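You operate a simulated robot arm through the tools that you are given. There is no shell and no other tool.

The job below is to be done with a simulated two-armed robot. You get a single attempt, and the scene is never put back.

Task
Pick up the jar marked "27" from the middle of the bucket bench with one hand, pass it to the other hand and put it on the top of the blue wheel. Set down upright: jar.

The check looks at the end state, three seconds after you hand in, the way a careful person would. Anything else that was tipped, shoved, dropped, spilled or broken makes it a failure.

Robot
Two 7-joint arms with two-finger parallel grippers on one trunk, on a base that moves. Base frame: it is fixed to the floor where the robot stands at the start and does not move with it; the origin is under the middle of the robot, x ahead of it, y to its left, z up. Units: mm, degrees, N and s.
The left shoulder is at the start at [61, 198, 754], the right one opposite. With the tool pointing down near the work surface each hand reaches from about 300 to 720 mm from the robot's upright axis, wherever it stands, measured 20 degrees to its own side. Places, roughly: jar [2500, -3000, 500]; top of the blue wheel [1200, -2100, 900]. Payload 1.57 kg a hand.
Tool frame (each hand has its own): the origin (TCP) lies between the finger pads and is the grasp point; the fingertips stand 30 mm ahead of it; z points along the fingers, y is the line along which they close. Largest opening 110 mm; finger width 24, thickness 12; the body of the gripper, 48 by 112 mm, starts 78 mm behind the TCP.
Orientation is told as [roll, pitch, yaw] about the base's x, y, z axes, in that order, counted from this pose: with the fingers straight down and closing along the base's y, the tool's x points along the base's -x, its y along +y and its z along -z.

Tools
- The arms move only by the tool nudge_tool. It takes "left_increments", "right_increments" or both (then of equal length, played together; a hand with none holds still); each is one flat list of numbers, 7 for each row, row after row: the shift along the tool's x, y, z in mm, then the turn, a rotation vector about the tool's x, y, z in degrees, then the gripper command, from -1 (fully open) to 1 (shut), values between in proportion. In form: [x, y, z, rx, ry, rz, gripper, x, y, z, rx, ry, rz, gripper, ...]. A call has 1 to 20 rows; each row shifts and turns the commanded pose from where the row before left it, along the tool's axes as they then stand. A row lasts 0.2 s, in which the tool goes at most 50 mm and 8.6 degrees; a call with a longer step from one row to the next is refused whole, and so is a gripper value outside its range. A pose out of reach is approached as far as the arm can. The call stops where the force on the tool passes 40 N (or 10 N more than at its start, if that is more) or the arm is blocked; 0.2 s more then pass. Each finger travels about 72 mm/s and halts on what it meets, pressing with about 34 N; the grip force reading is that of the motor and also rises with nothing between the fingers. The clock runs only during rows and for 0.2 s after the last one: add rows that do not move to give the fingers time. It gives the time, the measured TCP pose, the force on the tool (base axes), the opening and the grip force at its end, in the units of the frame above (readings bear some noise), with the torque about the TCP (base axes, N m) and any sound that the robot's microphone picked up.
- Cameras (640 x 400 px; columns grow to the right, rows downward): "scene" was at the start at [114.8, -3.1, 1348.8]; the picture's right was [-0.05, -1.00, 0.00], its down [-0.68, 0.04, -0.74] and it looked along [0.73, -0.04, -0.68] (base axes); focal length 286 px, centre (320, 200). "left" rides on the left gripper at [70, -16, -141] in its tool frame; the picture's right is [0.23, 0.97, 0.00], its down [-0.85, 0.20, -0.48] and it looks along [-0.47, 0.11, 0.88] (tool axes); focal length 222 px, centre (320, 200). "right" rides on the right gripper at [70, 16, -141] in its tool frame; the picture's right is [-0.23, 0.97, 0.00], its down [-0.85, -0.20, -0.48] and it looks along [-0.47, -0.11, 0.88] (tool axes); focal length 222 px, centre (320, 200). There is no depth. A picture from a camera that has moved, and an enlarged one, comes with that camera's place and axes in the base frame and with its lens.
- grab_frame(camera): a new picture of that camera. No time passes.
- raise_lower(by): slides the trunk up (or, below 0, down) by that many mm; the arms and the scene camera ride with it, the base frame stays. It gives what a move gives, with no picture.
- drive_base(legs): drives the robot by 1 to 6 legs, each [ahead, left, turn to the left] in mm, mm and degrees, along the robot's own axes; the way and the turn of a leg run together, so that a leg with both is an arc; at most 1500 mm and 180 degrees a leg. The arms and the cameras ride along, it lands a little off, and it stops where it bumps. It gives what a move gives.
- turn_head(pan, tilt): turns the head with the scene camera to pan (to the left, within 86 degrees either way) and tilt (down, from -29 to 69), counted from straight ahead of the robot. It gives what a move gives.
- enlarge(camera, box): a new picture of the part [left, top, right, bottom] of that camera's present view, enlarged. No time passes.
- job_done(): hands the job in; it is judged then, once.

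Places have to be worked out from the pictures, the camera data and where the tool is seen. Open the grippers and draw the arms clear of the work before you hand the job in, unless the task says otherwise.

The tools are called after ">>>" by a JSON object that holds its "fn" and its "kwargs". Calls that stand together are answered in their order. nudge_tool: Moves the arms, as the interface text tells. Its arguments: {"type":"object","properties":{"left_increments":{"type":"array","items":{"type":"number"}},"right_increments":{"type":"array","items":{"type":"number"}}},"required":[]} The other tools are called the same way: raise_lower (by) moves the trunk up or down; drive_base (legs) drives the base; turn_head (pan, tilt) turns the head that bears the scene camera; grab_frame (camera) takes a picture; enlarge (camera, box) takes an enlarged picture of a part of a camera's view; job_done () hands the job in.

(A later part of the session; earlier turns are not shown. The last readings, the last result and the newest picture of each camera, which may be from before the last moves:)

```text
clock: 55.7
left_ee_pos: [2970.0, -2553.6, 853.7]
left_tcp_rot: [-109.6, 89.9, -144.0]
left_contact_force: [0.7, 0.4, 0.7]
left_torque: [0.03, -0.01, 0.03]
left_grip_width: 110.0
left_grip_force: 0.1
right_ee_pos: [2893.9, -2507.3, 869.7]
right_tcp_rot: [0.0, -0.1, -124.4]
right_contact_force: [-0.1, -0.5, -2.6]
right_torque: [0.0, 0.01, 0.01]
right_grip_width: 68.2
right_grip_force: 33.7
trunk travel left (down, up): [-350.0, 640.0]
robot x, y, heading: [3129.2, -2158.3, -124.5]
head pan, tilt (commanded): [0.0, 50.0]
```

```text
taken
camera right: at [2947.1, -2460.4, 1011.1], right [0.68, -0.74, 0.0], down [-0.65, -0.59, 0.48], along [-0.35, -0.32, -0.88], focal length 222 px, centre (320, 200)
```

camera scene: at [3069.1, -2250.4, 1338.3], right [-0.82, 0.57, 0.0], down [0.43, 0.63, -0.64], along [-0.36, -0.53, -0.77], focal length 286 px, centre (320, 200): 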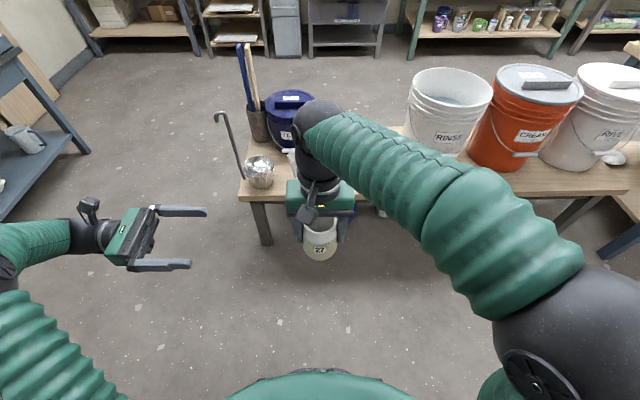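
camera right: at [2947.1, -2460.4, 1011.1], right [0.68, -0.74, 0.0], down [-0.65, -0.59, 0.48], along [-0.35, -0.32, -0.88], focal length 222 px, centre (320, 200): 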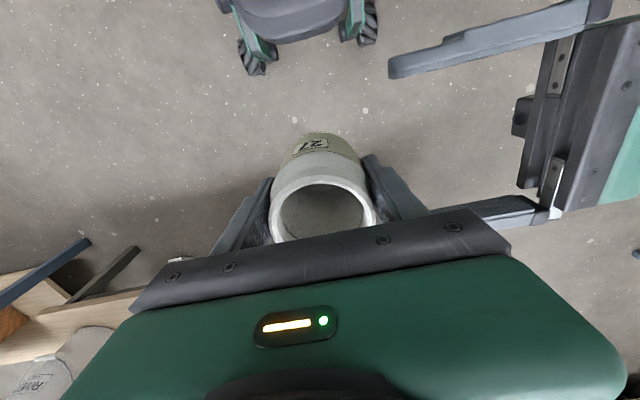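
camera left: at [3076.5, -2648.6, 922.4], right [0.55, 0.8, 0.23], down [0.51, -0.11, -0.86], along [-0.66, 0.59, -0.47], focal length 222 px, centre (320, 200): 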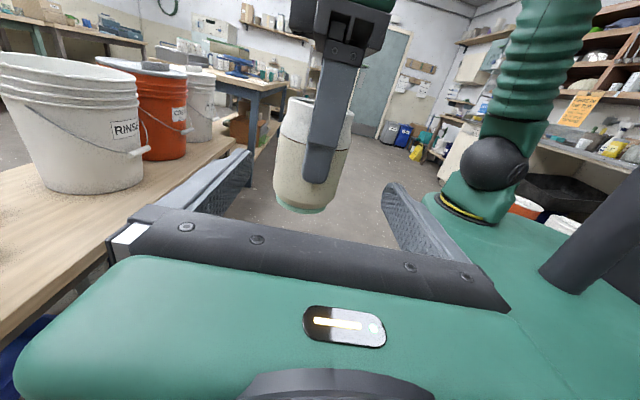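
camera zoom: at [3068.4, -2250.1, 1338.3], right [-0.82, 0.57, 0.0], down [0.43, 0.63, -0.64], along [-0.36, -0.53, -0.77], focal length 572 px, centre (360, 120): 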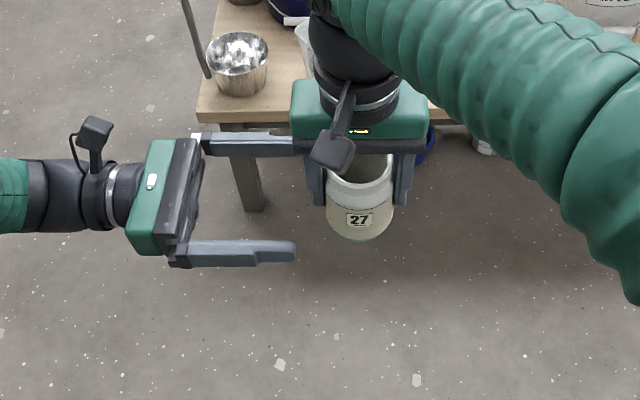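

The alignment looks good in all three views; the jar is about 4–5 mm forward of the left hand's axis. I correct that and advance the remaining 86 mm so the left fingers straddle the jar front and back.

>>> {"fn": "nudge_tool", "kwargs": {"left_increments": [0, -4, 0, 0, 0, 0, -1, 0, 0, 20, 0, 0, 0, -1, 0, 0, 20, 0, 0, 0, -1, 0, 0, 18, 0, 0, 0, -1, 0, 0, 15, 0, 0, 0, -1, 0, 0, 13, 0, 0, 0, -1, 0, 0, 0, 0, 0, 0, -1]}}

>>> {"fn": "grab_frame", "kwargs": {"camera": "left"}}

>>> {"fn": "enlarge", "kwargs": {"camera": "scene", "box": [180, 150, 420, 300]}}

>>> {"fn": "grab_frame", "kwargs": {"camera": "right"}}

```text
clock: 57.3
left_ee_pos: [2896.0, -2509.1, 853.5]
left_tcp_rot: [-104.4, 90.0, -138.8]
left_contact_force: [-0.1, -0.1, -0.2]
left_torque: [-0.01, 0.02, 0.02]
left_grip_width: 110.3
left_grip_force: 0.0
right_ee_pos: [2893.5, -2507.5, 868.8]
right_tcp_rot: [0.0, -0.1, -124.4]
right_contact_force: [-0.6, -0.2, -3.2]
right_torque: [0.01, -0.03, -0.01]
right_grip_width: 68.2
right_grip_force: 34.1
trunk travel left (down, up): [-350.0, 640.0]
robot x, y, heading: [3128.3, -2160.0, -124.5]
head pan, tilt (commanded): [0.0, 50.0]
```

```text
taken
camera left: at [3003.0, -2603.7, 922.5], right [0.55, 0.8, 0.23], down [0.51, -0.11, -0.86], along [-0.66, 0.59, -0.47], focal length 222 px, centre (320, 200)
```

left: 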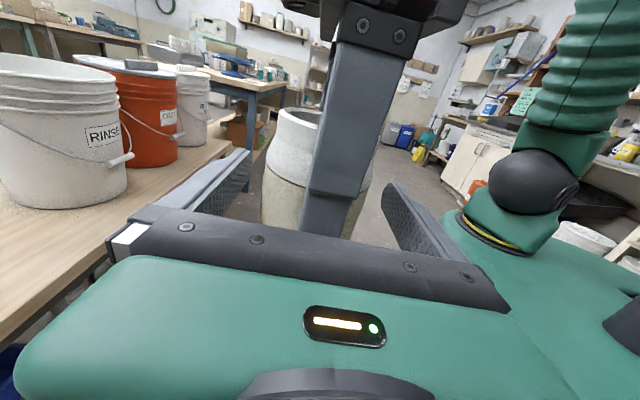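

```text
2.67 times, centred on (300, 225) of scene
camera zoom: at [3068.1, -2250.0, 1338.3], right [-0.82, 0.57, 0.0], down [0.43, 0.63, -0.64], along [-0.36, -0.53, -0.77], focal length 763 px, centre (373, 133)
```

zoom: 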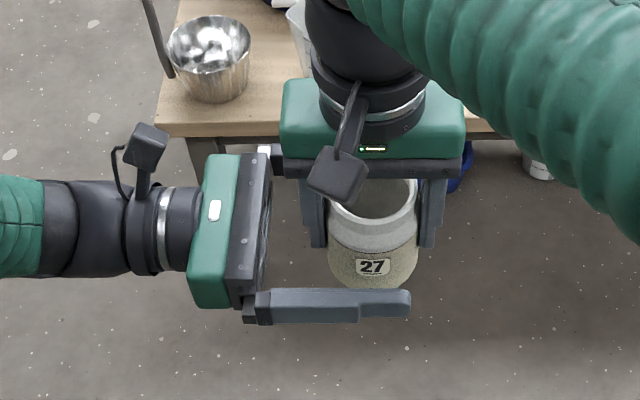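

```text
taken
camera right: at [2946.9, -2460.2, 1011.1], right [0.68, -0.74, 0.0], down [-0.65, -0.59, 0.48], along [-0.35, -0.32, -0.88], focal length 222 px, centre (320, 200)
```

right: 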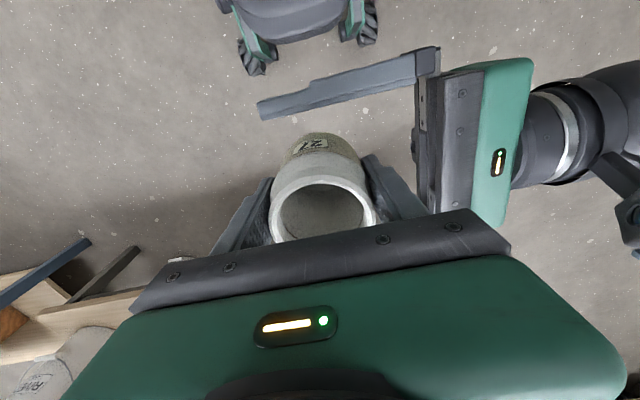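

The left fingers straddle the jar front and back with clearance to the right hand's fingers. I raise the left hand 5 mm for clearance over the wheel later, then close it on the jar.

>>> {"fn": "nudge_tool", "kwargs": {"left_increments": [5, 0, 0, 0, 0, 0, -1, 0, 0, 0, 0, 0, 0, 1, 0, 0, 0, 0, 0, 0, 1, 0, 0, 0, 0, 0, 0, 1, 0, 0, 0, 0, 0, 0, 1, 0, 0, 0, 0, 0, 0, 1]}}

>>> {"fn": "enlarge", "kwargs": {"camera": "scene", "box": [180, 150, 420, 300]}}

>>> {"fn": "grab_frame", "kwargs": {"camera": "left"}}

```text
clock: 58.7
left_ee_pos: [2895.0, -2510.1, 859.1]
left_tcp_rot: [-101.7, 89.8, -136.0]
left_contact_force: [-15.2, -15.4, -1.3]
left_torque: [-0.4, 0.35, 0.06]
left_grip_width: 68.3
left_grip_force: 34.2
right_ee_pos: [2893.8, -2507.8, 869.0]
right_tcp_rot: [-0.1, 0.1, -124.4]
right_contact_force: [14.9, 15.9, 0.7]
right_torque: [0.52, -0.48, 0.04]
right_grip_width: 68.3
right_grip_force: 34.3
trunk travel left (down, up): [-350.0, 640.0]
robot x, y, heading: [3129.0, -2157.2, -124.4]
head pan, tilt (commanded): [0.0, 50.0]
```

```text
2.67 times, centred on (300, 225) of scene
camera zoom: at [3068.1, -2250.0, 1338.3], right [-0.82, 0.57, 0.0], down [0.43, 0.63, -0.64], along [-0.36, -0.53, -0.77], focal length 763 px, centre (373, 133)
```

zoom: 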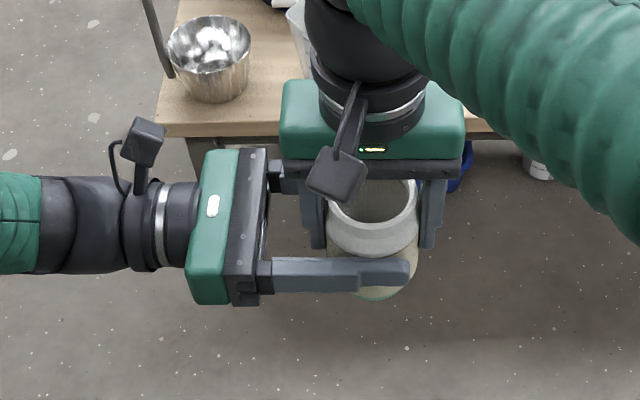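

```text
taken
camera left: at [3003.1, -2604.0, 927.9], right [0.55, 0.8, 0.22], down [0.51, -0.11, -0.86], along [-0.66, 0.58, -0.47], focal length 222 px, centre (320, 200)
```

left: 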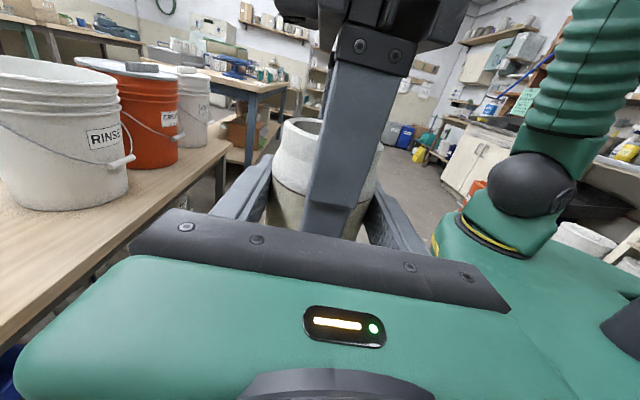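

Both hands hold the jar, but there is about 21 N of sideways load between them, pushing the left hand forward. I shift the left hand forward in small steps to relax it before releasing.

>>> {"fn": "nudge_tool", "kwargs": {"left_increments": [0, -1.5, 0, 0, 0, 0, 1, 0, 0, 0, 0, 0, 0, 1]}}

```text
clock: 59.3
left_ee_pos: [2895.0, -2509.9, 858.1]
left_tcp_rot: [-108.5, 89.7, -142.7]
left_contact_force: [-12.2, -10.5, 0.7]
left_torque: [-0.72, 0.11, 0.1]
left_grip_width: 68.5
left_grip_force: 34.8
right_ee_pos: [2894.3, -2507.6, 869.4]
right_tcp_rot: [-0.1, -0.1, -124.4]
right_contact_force: [12.0, 9.7, -2.8]
right_torque: [0.78, -0.26, -0.06]
right_grip_width: 68.1
right_grip_force: 33.9
trunk travel left (down, up): [-350.0, 640.0]
robot x, y, heading: [3127.8, -2159.2, -124.4]
head pan, tilt (commanded): [0.0, 50.0]
```

Each 1.5 mm takes off about 6 N, so I continue in the same direction.

>>> {"fn": "nudge_tool", "kwargs": {"left_increments": [0, -1.5, 0.5, 0, 0, 0, 1, 0, -1.5, 0.5, 0, 0, 0, 1, 0, 0, 0, 0, 0, 0, 1]}}

```text
clock: 60.1
left_ee_pos: [2892.9, -2511.2, 859.5]
left_tcp_rot: [-166.4, 89.8, 158.8]
left_contact_force: [11.7, 8.2, 13.0]
left_torque: [-0.1, -0.08, 0.05]
left_grip_width: 68.3
left_grip_force: 34.6
right_ee_pos: [2891.0, -2508.6, 869.9]
right_tcp_rot: [-0.1, -0.3, -124.5]
right_contact_force: [-10.9, -8.4, -14.9]
right_torque: [0.03, 0.2, -0.11]
right_grip_width: 67.9
right_grip_force: 33.8
trunk travel left (down, up): [-350.0, 640.0]
robot x, y, heading: [3126.7, -2161.5, -124.1]
head pan, tilt (commanded): [0.0, 50.0]
```

The load flipped sign, with some vertical force, so I overshot slightly. I step the left hand back by 1 mm and up 0.7 mm, then re-read.

>>> {"fn": "nudge_tool", "kwargs": {"left_increments": [0.7, 1, 0, 0, 0, 0, 1, 0, 0, 0, 0, 0, 0, 1, 0, 0, 0, 0, 0, 0, 1]}}

```text
clock: 60.9
left_ee_pos: [2893.6, -2511.3, 858.8]
left_tcp_rot: [-141.8, 90.0, -176.5]
left_contact_force: [21.3, 12.7, 7.9]
left_torque: [0.55, -0.34, -0.3]
left_grip_width: 68.2
left_grip_force: 34.4
right_ee_pos: [2891.8, -2506.2, 869.5]
right_tcp_rot: [-0.1, -0.3, -124.5]
right_contact_force: [-22.7, -13.2, -10.3]
right_torque: [-0.64, 0.57, 0.23]
right_grip_width: 68.0
right_grip_force: 33.8
trunk travel left (down, up): [-350.0, 640.0]
robot x, y, heading: [3130.2, -2155.6, -124.4]
head pan, tilt (commanded): [0.0, 50.0]
```

The readings are not following simply, so I hold still for a moment to see whether the load settles.

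>>> {"fn": "nudge_tool", "kwargs": {"left_increments": [0, 0, 0, 0, 0, 0, 1, 0, 0, 0, 0, 0, 0, 1, 0, 0, 0, 0, 0, 0, 1, 0, 0, 0, 0, 0, 0, 1]}}

```text
clock: 61.9
left_ee_pos: [2894.3, -2512.6, 858.9]
left_tcp_rot: [-85.0, 89.9, -119.5]
left_contact_force: [25.9, 18.1, 1.4]
left_torque: [0.66, 0.16, 0.02]
left_grip_width: 68.6
left_grip_force: 34.2
right_ee_pos: [2892.5, -2507.1, 869.7]
right_tcp_rot: [-0.2, -0.2, -124.3]
right_contact_force: [-27.5, -17.6, -4.8]
right_torque: [-0.83, 0.13, -0.14]
right_grip_width: 68.1
right_grip_force: 33.4
trunk travel left (down, up): [-350.0, 640.0]
robot x, y, heading: [3126.5, -2159.2, -124.4]
head pan, tilt (commanded): [0.0, 50.0]
```

The load keeps building slowly, so the arms settle with a lag and my forward shift was too large. I step the left hand back 1.8 mm and out 0.8 mm, then wait.

>>> {"fn": "nudge_tool", "kwargs": {"left_increments": [0, 1.8, -0.8, 0, 0, 0, 1, 0, 0, 0, 0, 0, 0, 1, 0, 0, 0, 0, 0, 0, 1, 0, 0, 0, 0, 0, 0, 1]}}

```text
clock: 62.9
left_ee_pos: [2894.8, -2511.1, 858.2]
left_tcp_rot: [-64.7, 89.8, -99.3]
left_contact_force: [14.1, 15.4, -0.7]
left_torque: [0.09, -0.95, -0.07]
left_grip_width: 67.9
left_grip_force: 33.8
right_ee_pos: [2894.1, -2507.0, 870.1]
right_tcp_rot: [0.0, -0.1, -124.4]
right_contact_force: [-14.7, -15.5, -0.4]
right_torque: [-0.27, 1.07, 0.02]
right_grip_width: 68.1
right_grip_force: 34.1
trunk travel left (down, up): [-350.0, 640.0]
robot x, y, heading: [3133.6, -2159.9, -124.5]
head pan, tilt (commanded): [0.0, 50.0]
```

That reduced it to about 21 N; one more small step back.

>>> {"fn": "nudge_tool", "kwargs": {"left_increments": [0, 1.2, 0, 0, 0, 0, 1, 0, 0, 0, 0, 0, 0, 1, 0, 0, 0, 0, 0, 0, 1, 0, 0, 0, 0, 0, 0, 1, 0, 0, 0, 0, 0, 0, 1]}}

```text
clock: 64.1
left_ee_pos: [2895.5, -2510.1, 859.1]
left_tcp_rot: [-45.1, 89.9, -79.4]
left_contact_force: [2.7, 4.2, -17.2]
left_torque: [-0.1, -0.15, -0.24]
left_grip_width: 68.2
left_grip_force: 33.6
right_ee_pos: [2894.9, -2507.4, 870.5]
right_tcp_rot: [0.0, -0.2, -124.5]
right_contact_force: [-2.6, -3.1, 17.0]
right_torque: [0.02, 0.16, 0.23]
right_grip_width: 68.0
right_grip_force: 34.3
trunk travel left (down, up): [-350.0, 640.0]
robot x, y, heading: [3131.8, -2157.7, -124.2]
head pan, tilt (commanded): [0.0, 50.0]
```

Sideways load is nearly gone; there is 17 N vertical because I raised the left hand 0.7 mm. I undo that and wait.

>>> {"fn": "nudge_tool", "kwargs": {"left_increments": [-0.7, 0.2, 0, 0, 0, 0, 1, 0, 0, 0, 0, 0, 0, 1, 0, 0, 0, 0, 0, 0, 1, 0, 0, 0, 0, 0, 0, 1, 0, 0, 0, 0, 0, 0, 1]}}

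```text
clock: 65.3
left_ee_pos: [2894.6, -2510.7, 859.0]
left_tcp_rot: [-106.1, 89.9, -140.4]
left_contact_force: [-7.1, 0.5, -11.6]
left_torque: [0.03, -0.01, 0.21]
left_grip_width: 68.1
left_grip_force: 34.2
right_ee_pos: [2895.1, -2506.6, 869.0]
right_tcp_rot: [0.0, 0.0, -124.4]
right_contact_force: [6.2, 0.6, 11.6]
right_torque: [-0.06, -0.06, -0.19]
right_grip_width: 68.3
right_grip_force: 33.9
trunk travel left (down, up): [-350.0, 640.0]
robot x, y, heading: [3127.9, -2159.9, -124.5]
head pan, tilt (commanded): [0.0, 50.0]
```

The load is down to about 12 N, which is fine. I open the right gripper while the left holds.

>>> {"fn": "nudge_tool", "kwargs": {"left_increments": [0, 0, 0, 0, 0, 0, 1, 0, 0, 0, 0, 0, 0, 1, 0, 0, 0, 0, 0, 0, 1, 0, 0, 0, 0, 0, 0, 1, 0, 0, 0, 0, 0, 0, 1], "right_increments": [0, 0, 0, 0, 0, 0, -0.2, 0, 0, 0, 0, 0, 0, -0.6, 0, 0, 0, 0, 0, 0, -1, 0, 0, 0, 0, 0, 0, -1, 0, 0, 0, 0, 0, 0, -1]}}

>>> {"fn": "enlarge", "kwargs": {"camera": "scene", "box": [180, 150, 420, 300]}}

>>> {"fn": "grab_frame", "kwargs": {"camera": "right"}}

>>> {"fn": "grab_frame", "kwargs": {"camera": "left"}}

```text
clock: 66.5
left_ee_pos: [2895.7, -2510.5, 858.0]
left_tcp_rot: [-107.5, 89.9, -141.9]
left_contact_force: [-0.9, -0.5, 0.7]
left_torque: [0.0, -0.02, -0.02]
left_grip_width: 68.4
left_grip_force: 33.7
right_ee_pos: [2894.3, -2508.1, 869.1]
right_tcp_rot: [0.0, -0.1, -124.4]
right_contact_force: [-0.1, 0.3, -1.2]
right_torque: [0.04, -0.03, -0.02]
right_grip_width: 109.9
right_grip_force: 0.1
trunk travel left (down, up): [-350.0, 640.0]
robot x, y, heading: [3128.5, -2160.9, -124.4]
head pan, tilt (commanded): [0.0, 50.0]
```

```text
2.67 times, centred on (300, 225) of scene
camera zoom: at [3068.1, -2250.0, 1338.3], right [-0.82, 0.57, 0.0], down [0.43, 0.63, -0.64], along [-0.36, -0.53, -0.77], focal length 763 px, centre (373, 133)
```

zoom: 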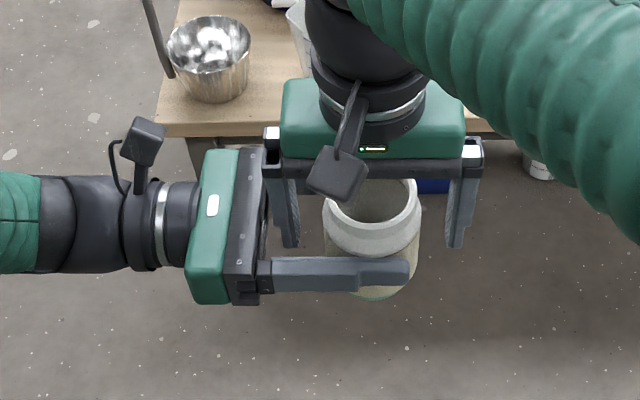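

```text
taken
camera right: at [2946.8, -2460.2, 1011.1], right [0.68, -0.74, 0.0], down [-0.65, -0.59, 0.48], along [-0.35, -0.32, -0.88], focal length 222 px, centre (320, 200)
```

right: 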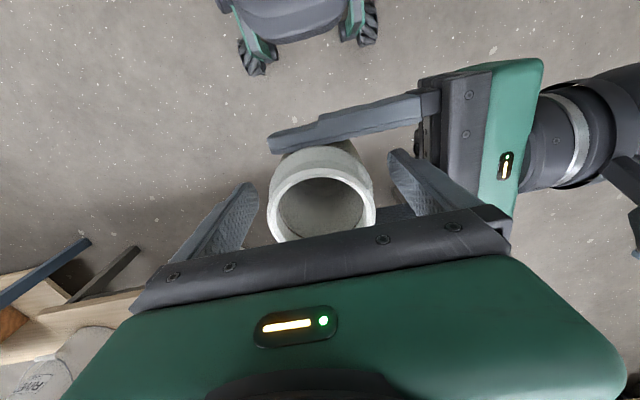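

```text
taken
camera left: at [3003.0, -2604.5, 928.0], right [0.55, 0.8, 0.23], down [0.51, -0.11, -0.86], along [-0.66, 0.59, -0.47], focal length 222 px, centre (320, 200)
```

left: 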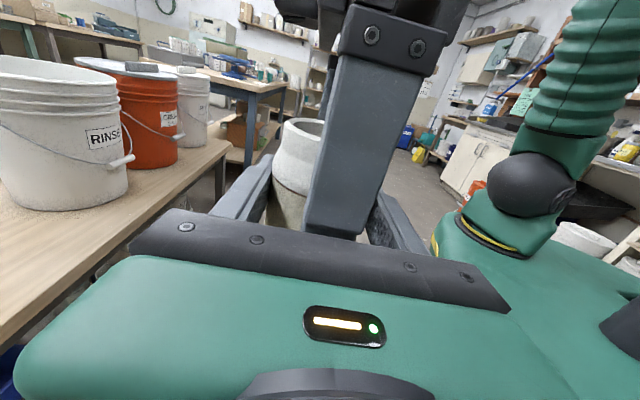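

The left hand holds the jar alone and the right fingers are open on both sides. I lift the right hand straight up, clear of the jar.

>>> {"fn": "nudge_tool", "kwargs": {"right_increments": [0, 0, -10, 0, 0, 0, -1, 0, 0, -15, 0, 0, 0, -1, 0, 0, -25, 0, 0, 0, -1, 0, 0, -30, 0, 0, 0, -1, 0, 0, -30, 0, 0, 0, -1, 0, 0, -30, 0, 0, 0, -1, 0, 0, 0, 0, 0, 0, -1]}}

>>> {"fn": "grab_frame", "kwargs": {"camera": "right"}}

>>> {"fn": "grab_frame", "kwargs": {"camera": "left"}}

```text
clock: 68.1
left_ee_pos: [2895.8, -2510.2, 859.8]
left_tcp_rot: [-104.9, 89.9, -139.3]
left_contact_force: [0.4, 0.5, 0.2]
left_torque: [-0.02, -0.01, 0.01]
left_grip_width: 68.1
left_grip_force: 33.7
right_ee_pos: [2892.1, -2506.3, 1009.8]
right_tcp_rot: [-0.1, -0.1, -124.4]
right_contact_force: [0.4, -0.9, 0.0]
right_torque: [-0.03, 0.01, 0.02]
right_grip_width: 109.9
right_grip_force: 0.0
trunk travel left (down, up): [-350.0, 640.0]
robot x, y, heading: [3130.0, -2158.3, -124.4]
head pan, tilt (commanded): [0.0, 50.0]
```

```text
taken
camera right: at [2945.0, -2459.3, 1152.5], right [0.68, -0.74, 0.0], down [-0.65, -0.59, 0.48], along [-0.35, -0.32, -0.88], focal length 222 px, centre (320, 200)
```

right: 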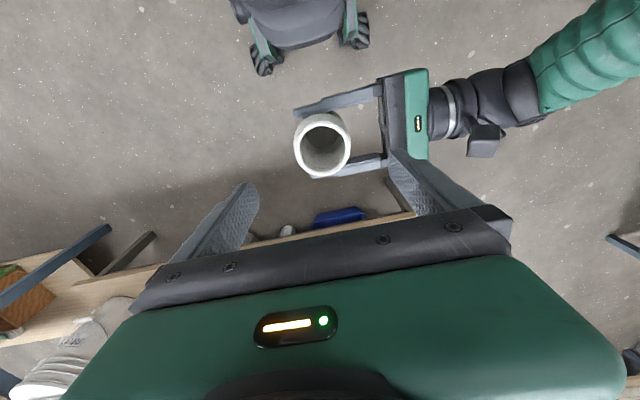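

```text
taken
camera left: at [3003.0, -2604.5, 928.0], right [0.55, 0.8, 0.23], down [0.51, -0.11, -0.86], along [-0.66, 0.59, -0.47], focal length 222 px, centre (320, 200)
```

left: 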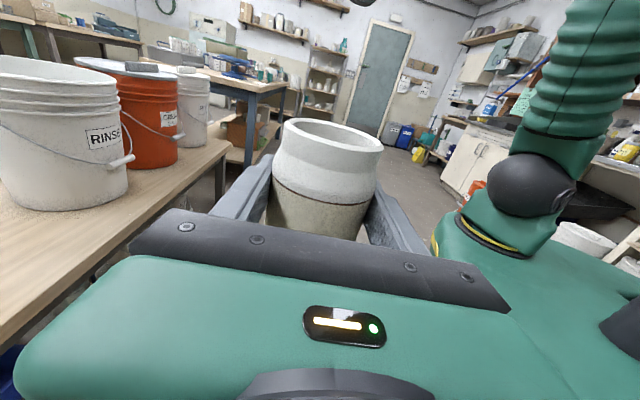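

The jar is held upright by the left hand alone. I move the right hand away to the right and back, raise the trunk 160 mm and look toward the workbench before driving.

>>> {"fn": "nudge_tool", "kwargs": {"right_increments": [9, -15, 0, 0, 0, 0, -1, 9, -30, 0, 0, 0, 0, -1, 9, -30, 5, 0, 0, 0, -1, 9, -30, 10, 0, 0, 0, -1, 9, -30, 15, 0, 0, 0, -1, 9, -30, 15, 0, 0, 0, -1, 9, -30, 15, 0, 0, 0, -1, 9, -20, 10, 0, 0, 0, -1, 0, -10, 0, 0, 0, 0, -1]}}

>>> {"fn": "raise_lower", "kwargs": {"by": 160}}

>>> {"fn": "turn_head", "kwargs": {"pan": -55, "tilt": 25}}

>>> {"fn": "grab_frame", "kwargs": {"camera": "scene"}}

```text
clock: 70.1
left_ee_pos: [2895.0, -2511.2, 857.7]
left_tcp_rot: [-79.1, 89.9, -113.6]
left_contact_force: [-0.4, 1.0, 0.7]
left_torque: [0.01, -0.01, -0.01]
left_grip_width: 68.1
left_grip_force: 34.2
right_ee_pos: [2746.1, -2318.7, 941.3]
right_tcp_rot: [0.1, -0.1, -124.4]
right_contact_force: [0.1, -0.2, 0.1]
right_torque: [0.0, 0.0, 0.0]
right_grip_width: 110.2
right_grip_force: 0.0
trunk travel left (down, up): [-350.0, 640.0]
robot x, y, heading: [3130.3, -2157.4, -124.1]
head pan, tilt (commanded): [0.0, 50.0]
```

```text
clock: 71.9
left_ee_pos: [2895.0, -2509.6, 1018.9]
left_tcp_rot: [-82.4, 89.8, -116.8]
left_contact_force: [0.3, -0.2, -2.3]
left_torque: [-0.03, -0.02, 0.02]
left_grip_width: 68.1
left_grip_force: 34.4
right_ee_pos: [2746.7, -2319.6, 1099.5]
right_tcp_rot: [0.0, -0.1, -124.4]
right_contact_force: [-0.5, 0.2, 0.2]
right_torque: [0.02, -0.04, 0.0]
right_grip_width: 110.0
right_grip_force: 0.1
trunk travel left (down, up): [-510.0, 480.0]
robot x, y, heading: [3129.1, -2156.0, -124.3]
head pan, tilt (commanded): [0.0, 50.0]
```

```text
clock: 73.1
left_ee_pos: [2895.9, -2510.5, 1019.0]
left_tcp_rot: [-83.0, 90.0, -117.3]
left_contact_force: [0.1, -0.5, -2.9]
left_torque: [-0.02, -0.01, 0.02]
left_grip_width: 68.1
left_grip_force: 34.1
right_ee_pos: [2744.9, -2318.9, 1101.2]
right_tcp_rot: [0.1, 0.0, -124.4]
right_contact_force: [-0.3, 0.4, -0.7]
right_torque: [0.01, -0.04, 0.04]
right_grip_width: 110.0
right_grip_force: 0.1
trunk travel left (down, up): [-510.0, 480.0]
robot x, y, heading: [3133.3, -2158.8, -124.6]
head pan, tilt (commanded): [-55.0, 25.0]
```

```text
taken
camera scene: at [3018.8, -2186.8, 1535.8], right [-0.01, 1.0, 0.0], down [0.42, 0.01, -0.91], along [-0.91, -0.01, -0.42], focal length 286 px, centre (320, 200)
```

scene: 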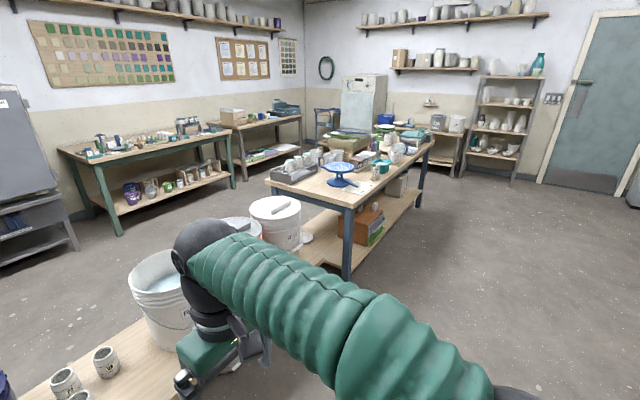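

The way along the aisle is clear and the left hand carries the 3 N jar weight. I strafe right 1700 mm in two legs, keeping the present distance from the benches.

>>> {"fn": "drive_base", "kwargs": {"legs": [[0, -850, 0], [0, -850, 0]]}}

>>> {"fn": "turn_head", "kwargs": {"pan": 5, "tilt": 35}}

>>> {"fn": "grab_frame", "kwargs": {"camera": "scene"}}

>>> {"fn": "grab_frame", "kwargs": {"camera": "left"}}

```text
clock: 81.8
left_ee_pos: [1496.1, -1551.7, 1018.1]
left_tcp_rot: [-127.1, 89.9, -161.1]
left_contact_force: [-0.5, -0.5, -2.5]
left_torque: [-0.01, -0.04, 0.02]
left_grip_width: 68.3
left_grip_force: 33.4
right_ee_pos: [1345.2, -1360.7, 1101.6]
right_tcp_rot: [-0.1, -0.1, -124.1]
right_contact_force: [0.6, -0.3, -0.5]
right_torque: [0.02, -0.01, 0.0]
right_grip_width: 110.1
right_grip_force: 0.0
trunk travel left (down, up): [-510.0, 480.0]
robot x, y, heading: [1728.2, -1199.8, -124.0]
head pan, tilt (commanded): [-55.0, 25.0]
```

```text
clock: 83.1
left_ee_pos: [1493.3, -1548.5, 1019.6]
left_tcp_rot: [-79.8, 89.9, -113.9]
left_contact_force: [-0.7, 0.1, -3.0]
left_torque: [-0.02, 0.02, -0.01]
left_grip_width: 68.2
left_grip_force: 34.5
right_ee_pos: [1344.1, -1359.1, 1100.1]
right_tcp_rot: [0.1, -0.1, -124.2]
right_contact_force: [0.5, 0.6, -0.7]
right_torque: [0.01, -0.03, 0.0]
right_grip_width: 110.0
right_grip_force: 0.1
trunk travel left (down, up): [-510.0, 480.0]
robot x, y, heading: [1725.9, -1200.1, -124.3]
head pan, tilt (commanded): [5.0, 35.0]
```

```text
taken
camera scene: at [1665.2, -1301.9, 1520.0], right [-0.87, 0.49, 0.0], down [0.28, 0.5, -0.82], along [-0.4, -0.71, -0.57], focal length 286 px, centre (320, 200)
```

scene: 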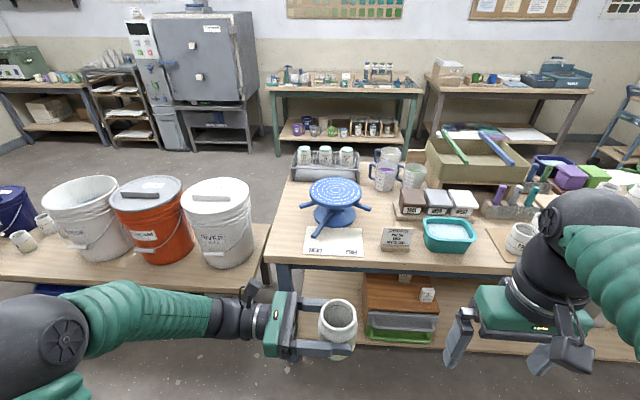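

```text
taken
camera left: at [1601.9, -1643.5, 1088.3], right [0.55, 0.81, 0.22], down [0.51, -0.11, -0.86], along [-0.67, 0.58, -0.47], focal length 222 px, centre (320, 200)
```

left: 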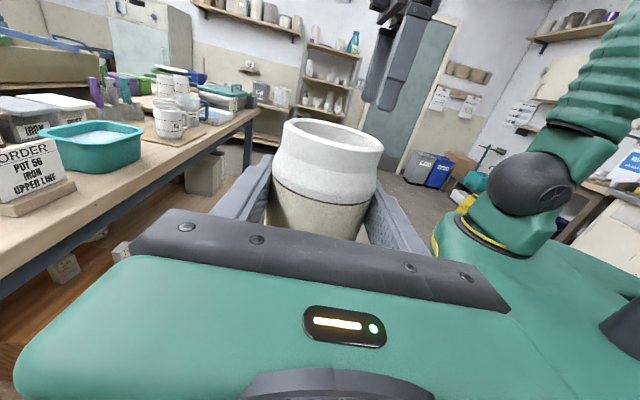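

The blue wheel stands ahead on the workbench. I enlarge it to measure its centre, height and levers.

>>> {"fn": "enlarge", "kwargs": {"camera": "scene", "box": [260, 130, 420, 280]}}

```text
2.67 times, centred on (340, 205) of scene
camera zoom: at [1665.2, -1301.9, 1520.0], right [-0.87, 0.49, 0.0], down [0.28, 0.5, -0.82], along [-0.4, -0.71, -0.57], focal length 763 px, centre (267, 187)
```

zoom: 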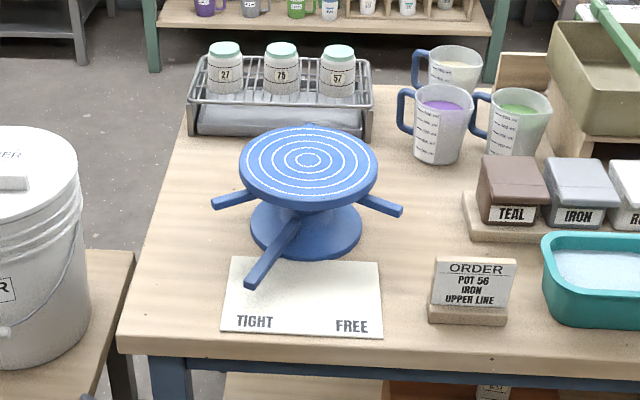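

The wheel's disc centre triangulates to about (1161, -2072, 918), 1039 ahead and 23 left of the robot. The bench edge is about 835 ahead. I drive forward 465 mm, which keeps the base about 90 mm clear of the bench and carries the jar above disc height.

>>> {"fn": "drive_base", "kwargs": {"legs": [[300, 0, 0], [165, 0, 0]]}}

>>> {"fn": "turn_head", "kwargs": {"pan": 0, "tilt": 52}}

>>> {"fn": "grab_frame", "kwargs": {"camera": "scene"}}

>>> {"fn": "grab_frame", "kwargs": {"camera": "left"}}

>>> {"fn": "grab_frame", "kwargs": {"camera": "right"}}

```text
clock: 86.2
left_ee_pos: [1233.6, -1938.2, 1019.4]
left_tcp_rot: [-81.8, 89.9, -115.5]
left_contact_force: [0.2, -0.3, -2.9]
left_torque: [-0.01, -0.02, 0.0]
left_grip_width: 68.4
left_grip_force: 34.2
right_ee_pos: [1084.5, -1749.1, 1102.3]
right_tcp_rot: [0.0, -0.2, -123.8]
right_contact_force: [-0.3, 0.5, 0.2]
right_torque: [0.05, -0.02, 0.0]
right_grip_width: 110.1
right_grip_force: 0.2
trunk travel left (down, up): [-510.0, 480.0]
robot x, y, heading: [1467.0, -1587.4, -123.7]
head pan, tilt (commanded): [5.0, 35.0]
```

```text
clock: 87.0
left_ee_pos: [1235.1, -1938.6, 1019.5]
left_tcp_rot: [-76.3, 89.8, -110.0]
left_contact_force: [-0.3, -0.7, -2.6]
left_torque: [0.02, -0.02, -0.03]
left_grip_width: 67.8
left_grip_force: 34.4
right_ee_pos: [1082.6, -1748.5, 1102.2]
right_tcp_rot: [-0.1, -0.1, -123.8]
right_contact_force: [-0.9, 0.5, 0.1]
right_torque: [0.02, 0.01, 0.01]
right_grip_width: 110.3
right_grip_force: 0.1
trunk travel left (down, up): [-510.0, 480.0]
robot x, y, heading: [1464.3, -1585.1, -123.9]
head pan, tilt (commanded): [0.0, 52.0]
```

```text
taken
camera scene: at [1405.1, -1675.0, 1495.7], right [-0.83, 0.56, 0.0], down [0.44, 0.66, -0.61], along [-0.34, -0.51, -0.79], focal length 286 px, centre (320, 200)
```

scene: 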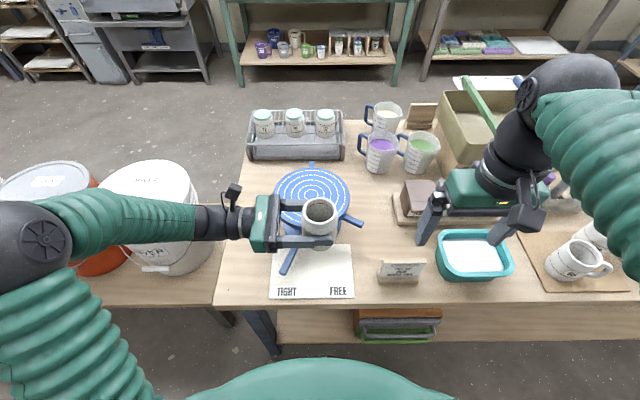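

```text
taken
camera left: at [1343.4, -2031.5, 1088.4], right [0.54, 0.81, 0.22], down [0.51, -0.1, -0.86], along [-0.67, 0.58, -0.47], focal length 222 px, centre (320, 200)
```

left: 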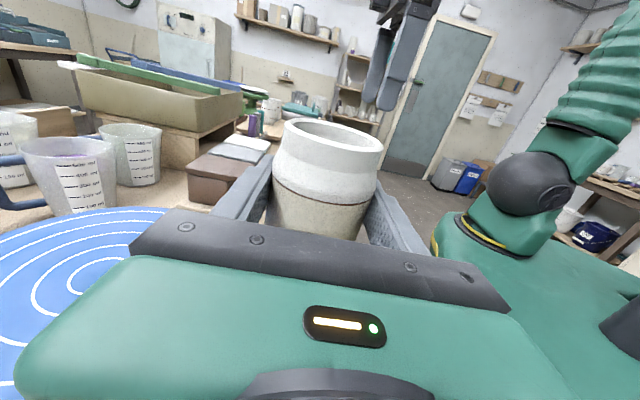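

```text
taken
camera right: at [1136.5, -1701.7, 1243.0], right [0.68, -0.73, 0.0], down [-0.64, -0.6, 0.48], along [-0.35, -0.33, -0.88], focal length 222 px, centre (320, 200)
```

right: 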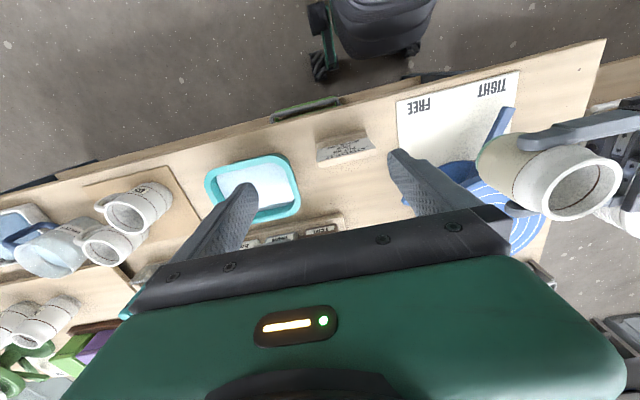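

The jar hangs near the front of the disc. I enlarge to pin down the disc centre relative to the jar.

>>> {"fn": "enlarge", "kwargs": {"camera": "scene", "box": [220, 140, 420, 265]}}

>>> {"fn": "enlarge", "kwargs": {"camera": "left", "box": [0, 180, 320, 380]}}

```text
3.20 times, centred on (320, 202) of scene
camera zoom: at [1405.1, -1675.0, 1495.7], right [-0.83, 0.56, 0.0], down [0.44, 0.66, -0.61], along [-0.34, -0.51, -0.79], focal length 915 px, centre (320, 192)
```

zoom: 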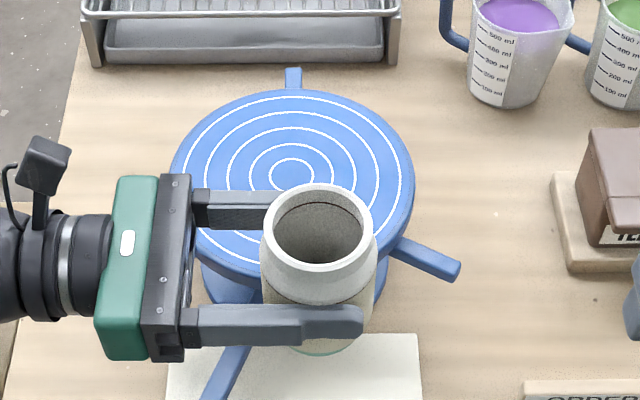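

```text
2.00 times, centred on (160, 280) of left
camera zoom: at [1343.4, -2031.5, 1088.4], right [0.54, 0.81, 0.22], down [0.51, -0.1, -0.86], along [-0.67, 0.58, -0.47], focal length 444 px, centre (640, 40)
```

zoom: 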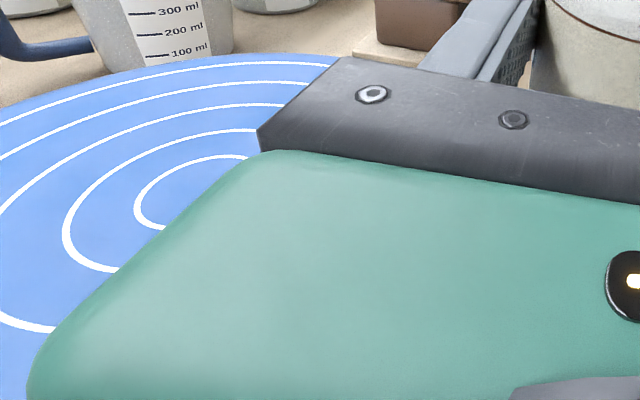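

The disc centre reads (1163, -2076), so the jar must go 154 mm forward and about 18 mm left at the present height (base about 55 mm above the disc). I move it there.

>>> {"fn": "nudge_tool", "kwargs": {"left_increments": [0, -10, -2, 0, 0, 0, 1, 0, -20, -3, 0, 0, 0, 1, 0, -25, -3, 0, 0, 0, 1, 0, -25, -3, 0, 0, 0, 1, 0, -25, -3, 0, 0, 0, 1, 0, -25, -2, 0, 0, 0, 1, 0, -16, -2, 0, 0, 0, 1, 0, -8, 0, 0, 0, 0, 1, 0, 0, 0, 0, 0, 0, 1]}}

>>> {"fn": "enlarge", "kwargs": {"camera": "scene", "box": [220, 120, 420, 245]}}

>>> {"fn": "grab_frame", "kwargs": {"camera": "left"}}

>>> {"fn": "grab_frame", "kwargs": {"camera": "right"}}

```text
clock: 89.0
left_ee_pos: [1165.0, -2075.8, 1019.7]
left_tcp_rot: [-82.7, 89.9, -116.5]
left_contact_force: [0.5, -0.4, -3.0]
left_torque: [-0.02, 0.0, -0.02]
left_grip_width: 68.4
left_grip_force: 34.0
right_ee_pos: [1084.6, -1748.3, 1101.9]
right_tcp_rot: [0.0, -0.2, -123.8]
right_contact_force: [0.5, 0.0, 0.1]
right_torque: [-0.01, 0.0, 0.0]
right_grip_width: 110.2
right_grip_force: 0.2
trunk travel left (down, up): [-510.0, 480.0]
robot x, y, heading: [1467.6, -1588.1, -123.9]
head pan, tilt (commanded): [0.0, 52.0]
```

```text
3.20 times, centred on (320, 182) of scene
camera zoom: at [1404.9, -1675.6, 1495.6], right [-0.83, 0.56, 0.0], down [0.44, 0.66, -0.61], along [-0.34, -0.51, -0.79], focal length 915 px, centre (320, 256)
```

zoom: 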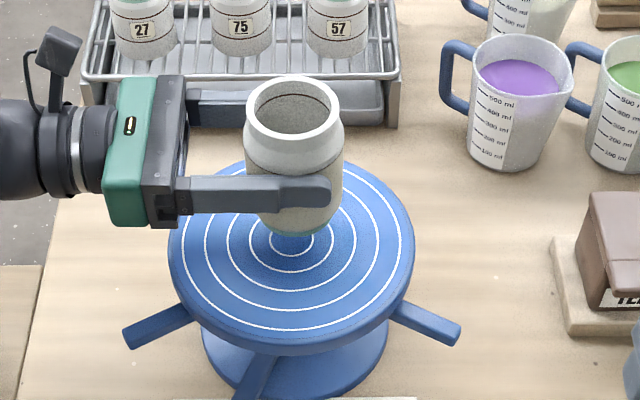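

```text
taken
camera left: at [1272.9, -2168.8, 1089.6], right [0.54, 0.81, 0.22], down [0.51, -0.1, -0.86], along [-0.67, 0.58, -0.47], focal length 222 px, centre (320, 200)
```

left: 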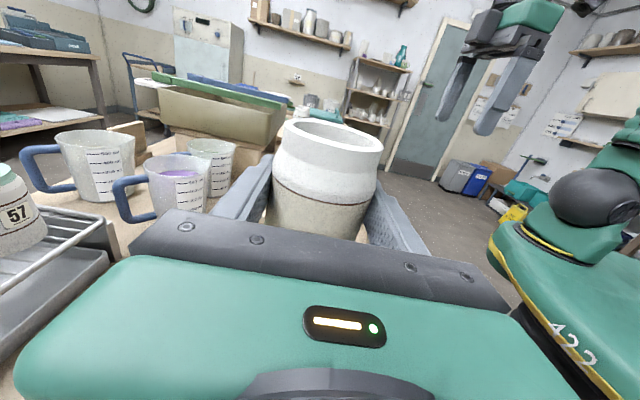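

```text
taken
camera right: at [1136.7, -1701.7, 1243.0], right [0.68, -0.73, 0.0], down [-0.64, -0.6, 0.48], along [-0.35, -0.33, -0.88], focal length 222 px, centre (320, 200)
```

right: 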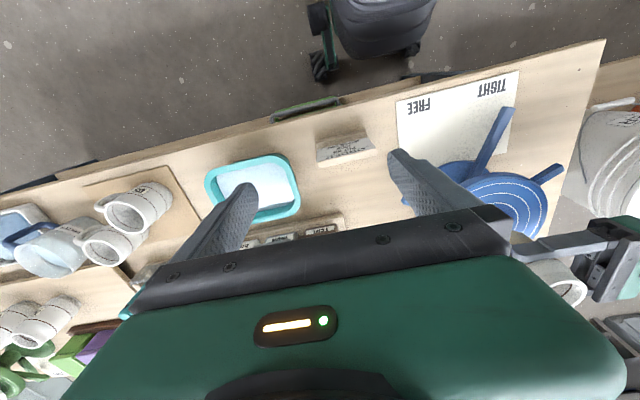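

The jar is centred over the rings within a few mm, and its base shows about 40–45 mm above the disc. I lower it 28 mm slowly and look again.

>>> {"fn": "nudge_tool", "kwargs": {"left_increments": [-7, 0, 0, 0, 0, 0, 1, -7, 0, 0, 0, 0, 0, 1, -7, 0, 0, 0, 0, 0, 1, -7, 0, 0, 0, 0, 0, 1, 0, 0, 0, 0, 0, 0, 1]}}

>>> {"fn": "enlarge", "kwargs": {"camera": "scene", "box": [240, 130, 400, 230]}}

```text
clock: 90.2
left_ee_pos: [1163.0, -2076.3, 991.0]
left_tcp_rot: [-83.4, 89.8, -117.2]
left_contact_force: [0.0, -0.1, -3.0]
left_torque: [-0.01, -0.01, 0.04]
left_grip_width: 68.0
left_grip_force: 33.8
right_ee_pos: [1084.1, -1750.2, 1101.4]
right_tcp_rot: [0.0, -0.1, -123.8]
right_contact_force: [0.1, -0.3, -0.5]
right_torque: [-0.03, -0.01, -0.02]
right_grip_width: 110.0
right_grip_force: 0.0
trunk travel left (down, up): [-510.0, 480.0]
robot x, y, heading: [1466.1, -1586.7, -123.6]
head pan, tilt (commanded): [0.0, 52.0]
```

```text
4.00 times, centred on (320, 180) of scene
camera zoom: at [1405.0, -1675.5, 1495.6], right [-0.83, 0.56, 0.0], down [0.44, 0.66, -0.61], along [-0.34, -0.51, -0.79], focal length 1144 px, centre (320, 280)
```

zoom: 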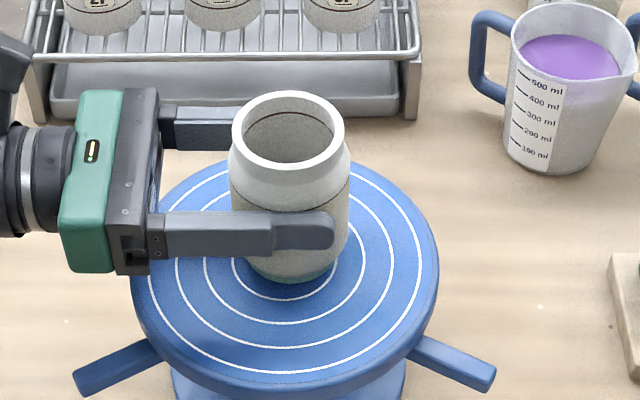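

The jar's base is close above the disc now. I lower in small steps and watch the vertical force: first 8 mm.

>>> {"fn": "nudge_tool", "kwargs": {"left_increments": [-3, 0, 0, 0, 0, 0, 1, -3, 0, 0, 0, 0, 0, 1, -2, 0, 0, 0, 0, 0, 1, 0, 0, 0, 0, 0, 0, 1, 0, 0, 0, 0, 0, 0, 1]}}

>>> {"fn": "enlarge", "kwargs": {"camera": "scene", "box": [240, 130, 400, 230]}}

```text
clock: 91.3
left_ee_pos: [1164.6, -2076.3, 985.3]
left_tcp_rot: [-101.7, 89.7, -135.5]
left_contact_force: [-1.2, -1.9, 7.7]
left_torque: [0.14, -0.14, -0.04]
left_grip_width: 68.3
left_grip_force: 33.5
right_ee_pos: [1083.5, -1748.7, 1101.3]
right_tcp_rot: [0.1, -0.1, -123.8]
right_contact_force: [0.6, 0.9, -0.7]
right_torque: [-0.01, 0.01, -0.01]
right_grip_width: 110.0
right_grip_force: 0.1
trunk travel left (down, up): [-510.0, 480.0]
robot x, y, heading: [1460.8, -1586.3, -123.9]
head pan, tilt (commanded): [0.0, 52.0]
```

```text
4.00 times, centred on (320, 180) of scene
camera zoom: at [1405.5, -1674.4, 1495.9], right [-0.83, 0.56, 0.0], down [0.44, 0.66, -0.61], along [-0.34, -0.51, -0.79], focal length 1144 px, centre (320, 280)
```

zoom: 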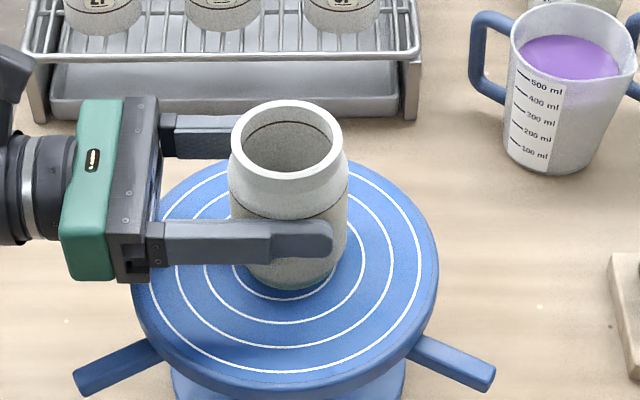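

The vertical force went from -3 to +8 N and the jar's foot meets the disc, so it is seated. I ease up by half a millimetre to relieve the push.

>>> {"fn": "nudge_tool", "kwargs": {"left_increments": [0.6, 0, 0, 0, 0, 0, 1, 0, 0, 0, 0, 0, 0, 1, 0, 0, 0, 0, 0, 0, 1, 0, 0, 0, 0, 0, 0, 1]}}

>>> {"fn": "enlarge", "kwargs": {"camera": "scene", "box": [280, 140, 360, 220]}}

>>> {"fn": "grab_frame", "kwargs": {"camera": "left"}}

```text
clock: 92.3
left_ee_pos: [1164.8, -2076.1, 984.9]
left_tcp_rot: [-94.8, 89.8, -128.5]
left_contact_force: [-1.4, -3.4, 8.8]
left_torque: [0.06, -0.16, -0.01]
left_grip_width: 68.2
left_grip_force: 34.0
right_ee_pos: [1083.8, -1748.7, 1100.7]
right_tcp_rot: [0.0, 0.0, -123.9]
right_contact_force: [0.5, 0.1, -1.1]
right_torque: [0.0, -0.01, 0.0]
right_grip_width: 109.8
right_grip_force: 0.1
trunk travel left (down, up): [-510.0, 480.0]
robot x, y, heading: [1471.3, -1587.1, -123.8]
head pan, tilt (commanded): [0.0, 52.0]
```

```text
5.00 times, centred on (320, 180) of scene
camera zoom: at [1405.8, -1674.6, 1495.8], right [-0.83, 0.56, 0.0], down [0.44, 0.66, -0.61], along [-0.34, -0.51, -0.79], focal length 1430 px, centre (320, 300)
```

zoom: 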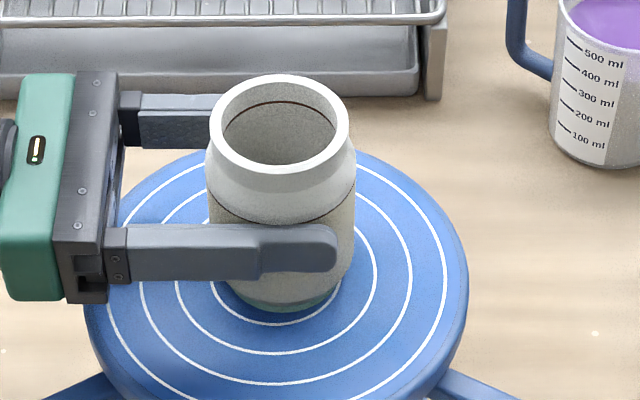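

```text
taken
camera left: at [1272.9, -2169.2, 1054.4], right [0.54, 0.81, 0.22], down [0.51, -0.1, -0.86], along [-0.67, 0.58, -0.47], focal length 222 px, centre (320, 200)
```

left: 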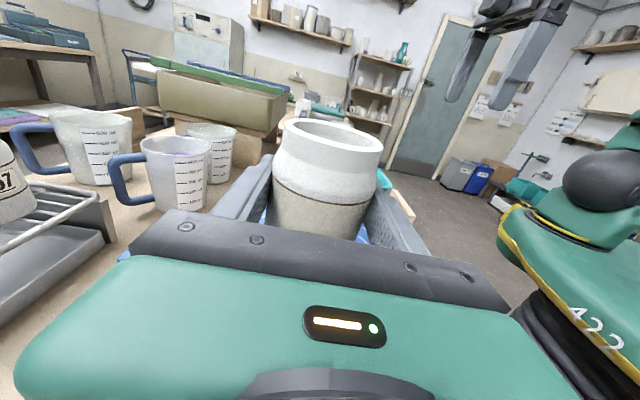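

The push is still about 9 N (11 N including the jar's weight), since the arm settles with a lag. I ease up 0.8 mm more.

>>> {"fn": "nudge_tool", "kwargs": {"left_increments": [0.8, 0, 0, 0, 0, 0, 1, 0, 0, 0, 0, 0, 0, 1, 0, 0, 0, 0, 0, 0, 1, 0, 0, 0, 0, 0, 0, 1]}}

```text
clock: 93.3
left_ee_pos: [1165.0, -2076.7, 984.4]
left_tcp_rot: [-80.7, 89.9, -114.5]
left_contact_force: [-2.4, -2.2, 6.4]
left_torque: [0.06, 0.23, 0.1]
left_grip_width: 68.1
left_grip_force: 34.1
right_ee_pos: [1083.8, -1749.4, 1101.8]
right_tcp_rot: [0.0, -0.1, -123.8]
right_contact_force: [0.1, 0.1, -0.6]
right_torque: [0.01, -0.01, 0.03]
right_grip_width: 110.4
right_grip_force: 0.0
trunk travel left (down, up): [-510.0, 480.0]
robot x, y, heading: [1465.1, -1588.1, -123.7]
head pan, tilt (commanded): [0.0, 52.0]
```

Contact force is down to about 6 N. I ease up another 0.6 mm and then open the left fingers gradually.

>>> {"fn": "nudge_tool", "kwargs": {"left_increments": [0.6, 0, 0, 0, 0, 0, 1, 0, 0, 0, 0, 0, 0, 1, 0, 0, 0, 0, 0, 0, -0.3, 0, 0, 0, 0, 0, 0, -0.4, 0, 0, 0, 0, 0, 0, -0.6, 0, 0, 0, 0, 0, 0, -0.8, 0, 0, 0, 0, 0, 0, -1, 0, 0, 0, 0, 0, 0, -1]}}

>>> {"fn": "enlarge", "kwargs": {"camera": "scene", "box": [240, 130, 400, 230]}}

>>> {"fn": "grab_frame", "kwargs": {"camera": "left"}}

```text
clock: 95.2
left_ee_pos: [1165.0, -2076.1, 985.9]
left_tcp_rot: [-83.7, 89.9, -117.6]
left_contact_force: [-0.5, -0.5, 0.1]
left_torque: [-0.01, -0.01, -0.06]
left_grip_width: 110.1
left_grip_force: 0.0
right_ee_pos: [1084.6, -1750.1, 1102.5]
right_tcp_rot: [0.0, -0.1, -123.9]
right_contact_force: [1.0, -0.1, -0.2]
right_torque: [0.02, -0.03, 0.04]
right_grip_width: 110.0
right_grip_force: 0.1
trunk travel left (down, up): [-510.0, 480.0]
robot x, y, heading: [1468.3, -1585.9, -123.8]
head pan, tilt (commanded): [0.0, 52.0]
```

```text
4.00 times, centred on (320, 180) of scene
camera zoom: at [1405.3, -1675.2, 1495.7], right [-0.83, 0.56, 0.0], down [0.44, 0.66, -0.61], along [-0.34, -0.51, -0.79], focal length 1144 px, centre (320, 280)
```

zoom: 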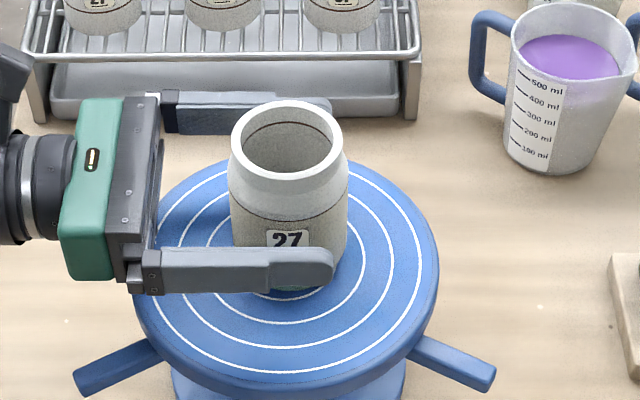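

```text
taken
camera left: at [1273.3, -2169.1, 1055.2], right [0.54, 0.81, 0.22], down [0.51, -0.1, -0.86], along [-0.67, 0.58, -0.47], focal length 222 px, centre (320, 200)
```

left: 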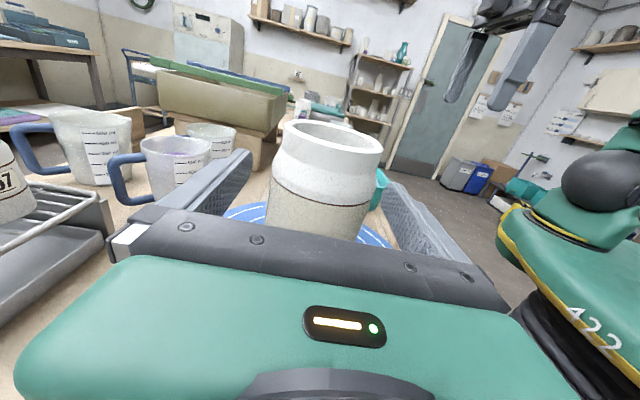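

Jar 27 stands free and upright on the wheel with both fingers clear. I withdraw the left hand straight out along its fingers to the left.

>>> {"fn": "nudge_tool", "kwargs": {"left_increments": [0, 0, -10, 0, 0, 0, -1, 0, 0, -15, 0, 0, 0, -1, 0, 0, -20, 0, 0, 0, -1, 0, 0, -25, 0, 0, 0, -1, 0, 0, -30, 0, 0, 0, -1, 0, 0, -30, 0, 0, 0, -1, 0, 0, -30, 0, 0, 0, -1, 0, 0, 0, 0, 0, 0, -1]}}

>>> {"fn": "grab_frame", "kwargs": {"camera": "scene"}}

```text
clock: 97.0
left_ee_pos: [1297.3, -2167.1, 984.3]
left_tcp_rot: [-91.2, 89.9, -125.0]
left_contact_force: [-0.2, -0.6, 0.6]
left_torque: [-0.01, 0.0, 0.03]
left_grip_width: 110.1
left_grip_force: 0.1
right_ee_pos: [1084.6, -1748.4, 1100.9]
right_tcp_rot: [0.1, -0.1, -123.8]
right_contact_force: [-0.9, 0.1, 0.7]
right_torque: [-0.02, 0.0, 0.02]
right_grip_width: 110.1
right_grip_force: 0.0
trunk travel left (down, up): [-510.0, 480.0]
robot x, y, heading: [1461.4, -1586.8, -123.6]
head pan, tilt (commanded): [0.0, 52.0]
```

```text
taken
camera scene: at [1406.1, -1675.6, 1495.7], right [-0.83, 0.56, 0.0], down [0.44, 0.66, -0.61], along [-0.34, -0.51, -0.79], focal length 286 px, centre (320, 200)
```

scene: 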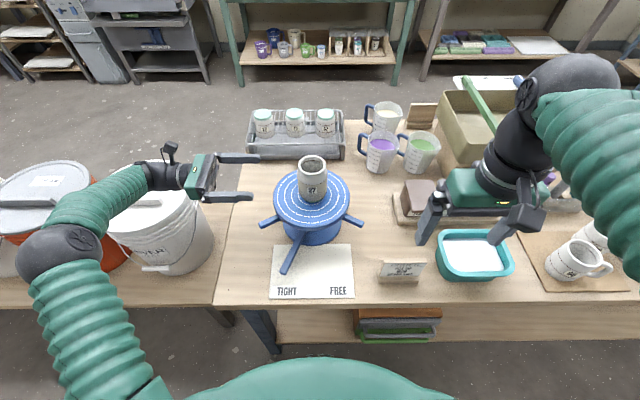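

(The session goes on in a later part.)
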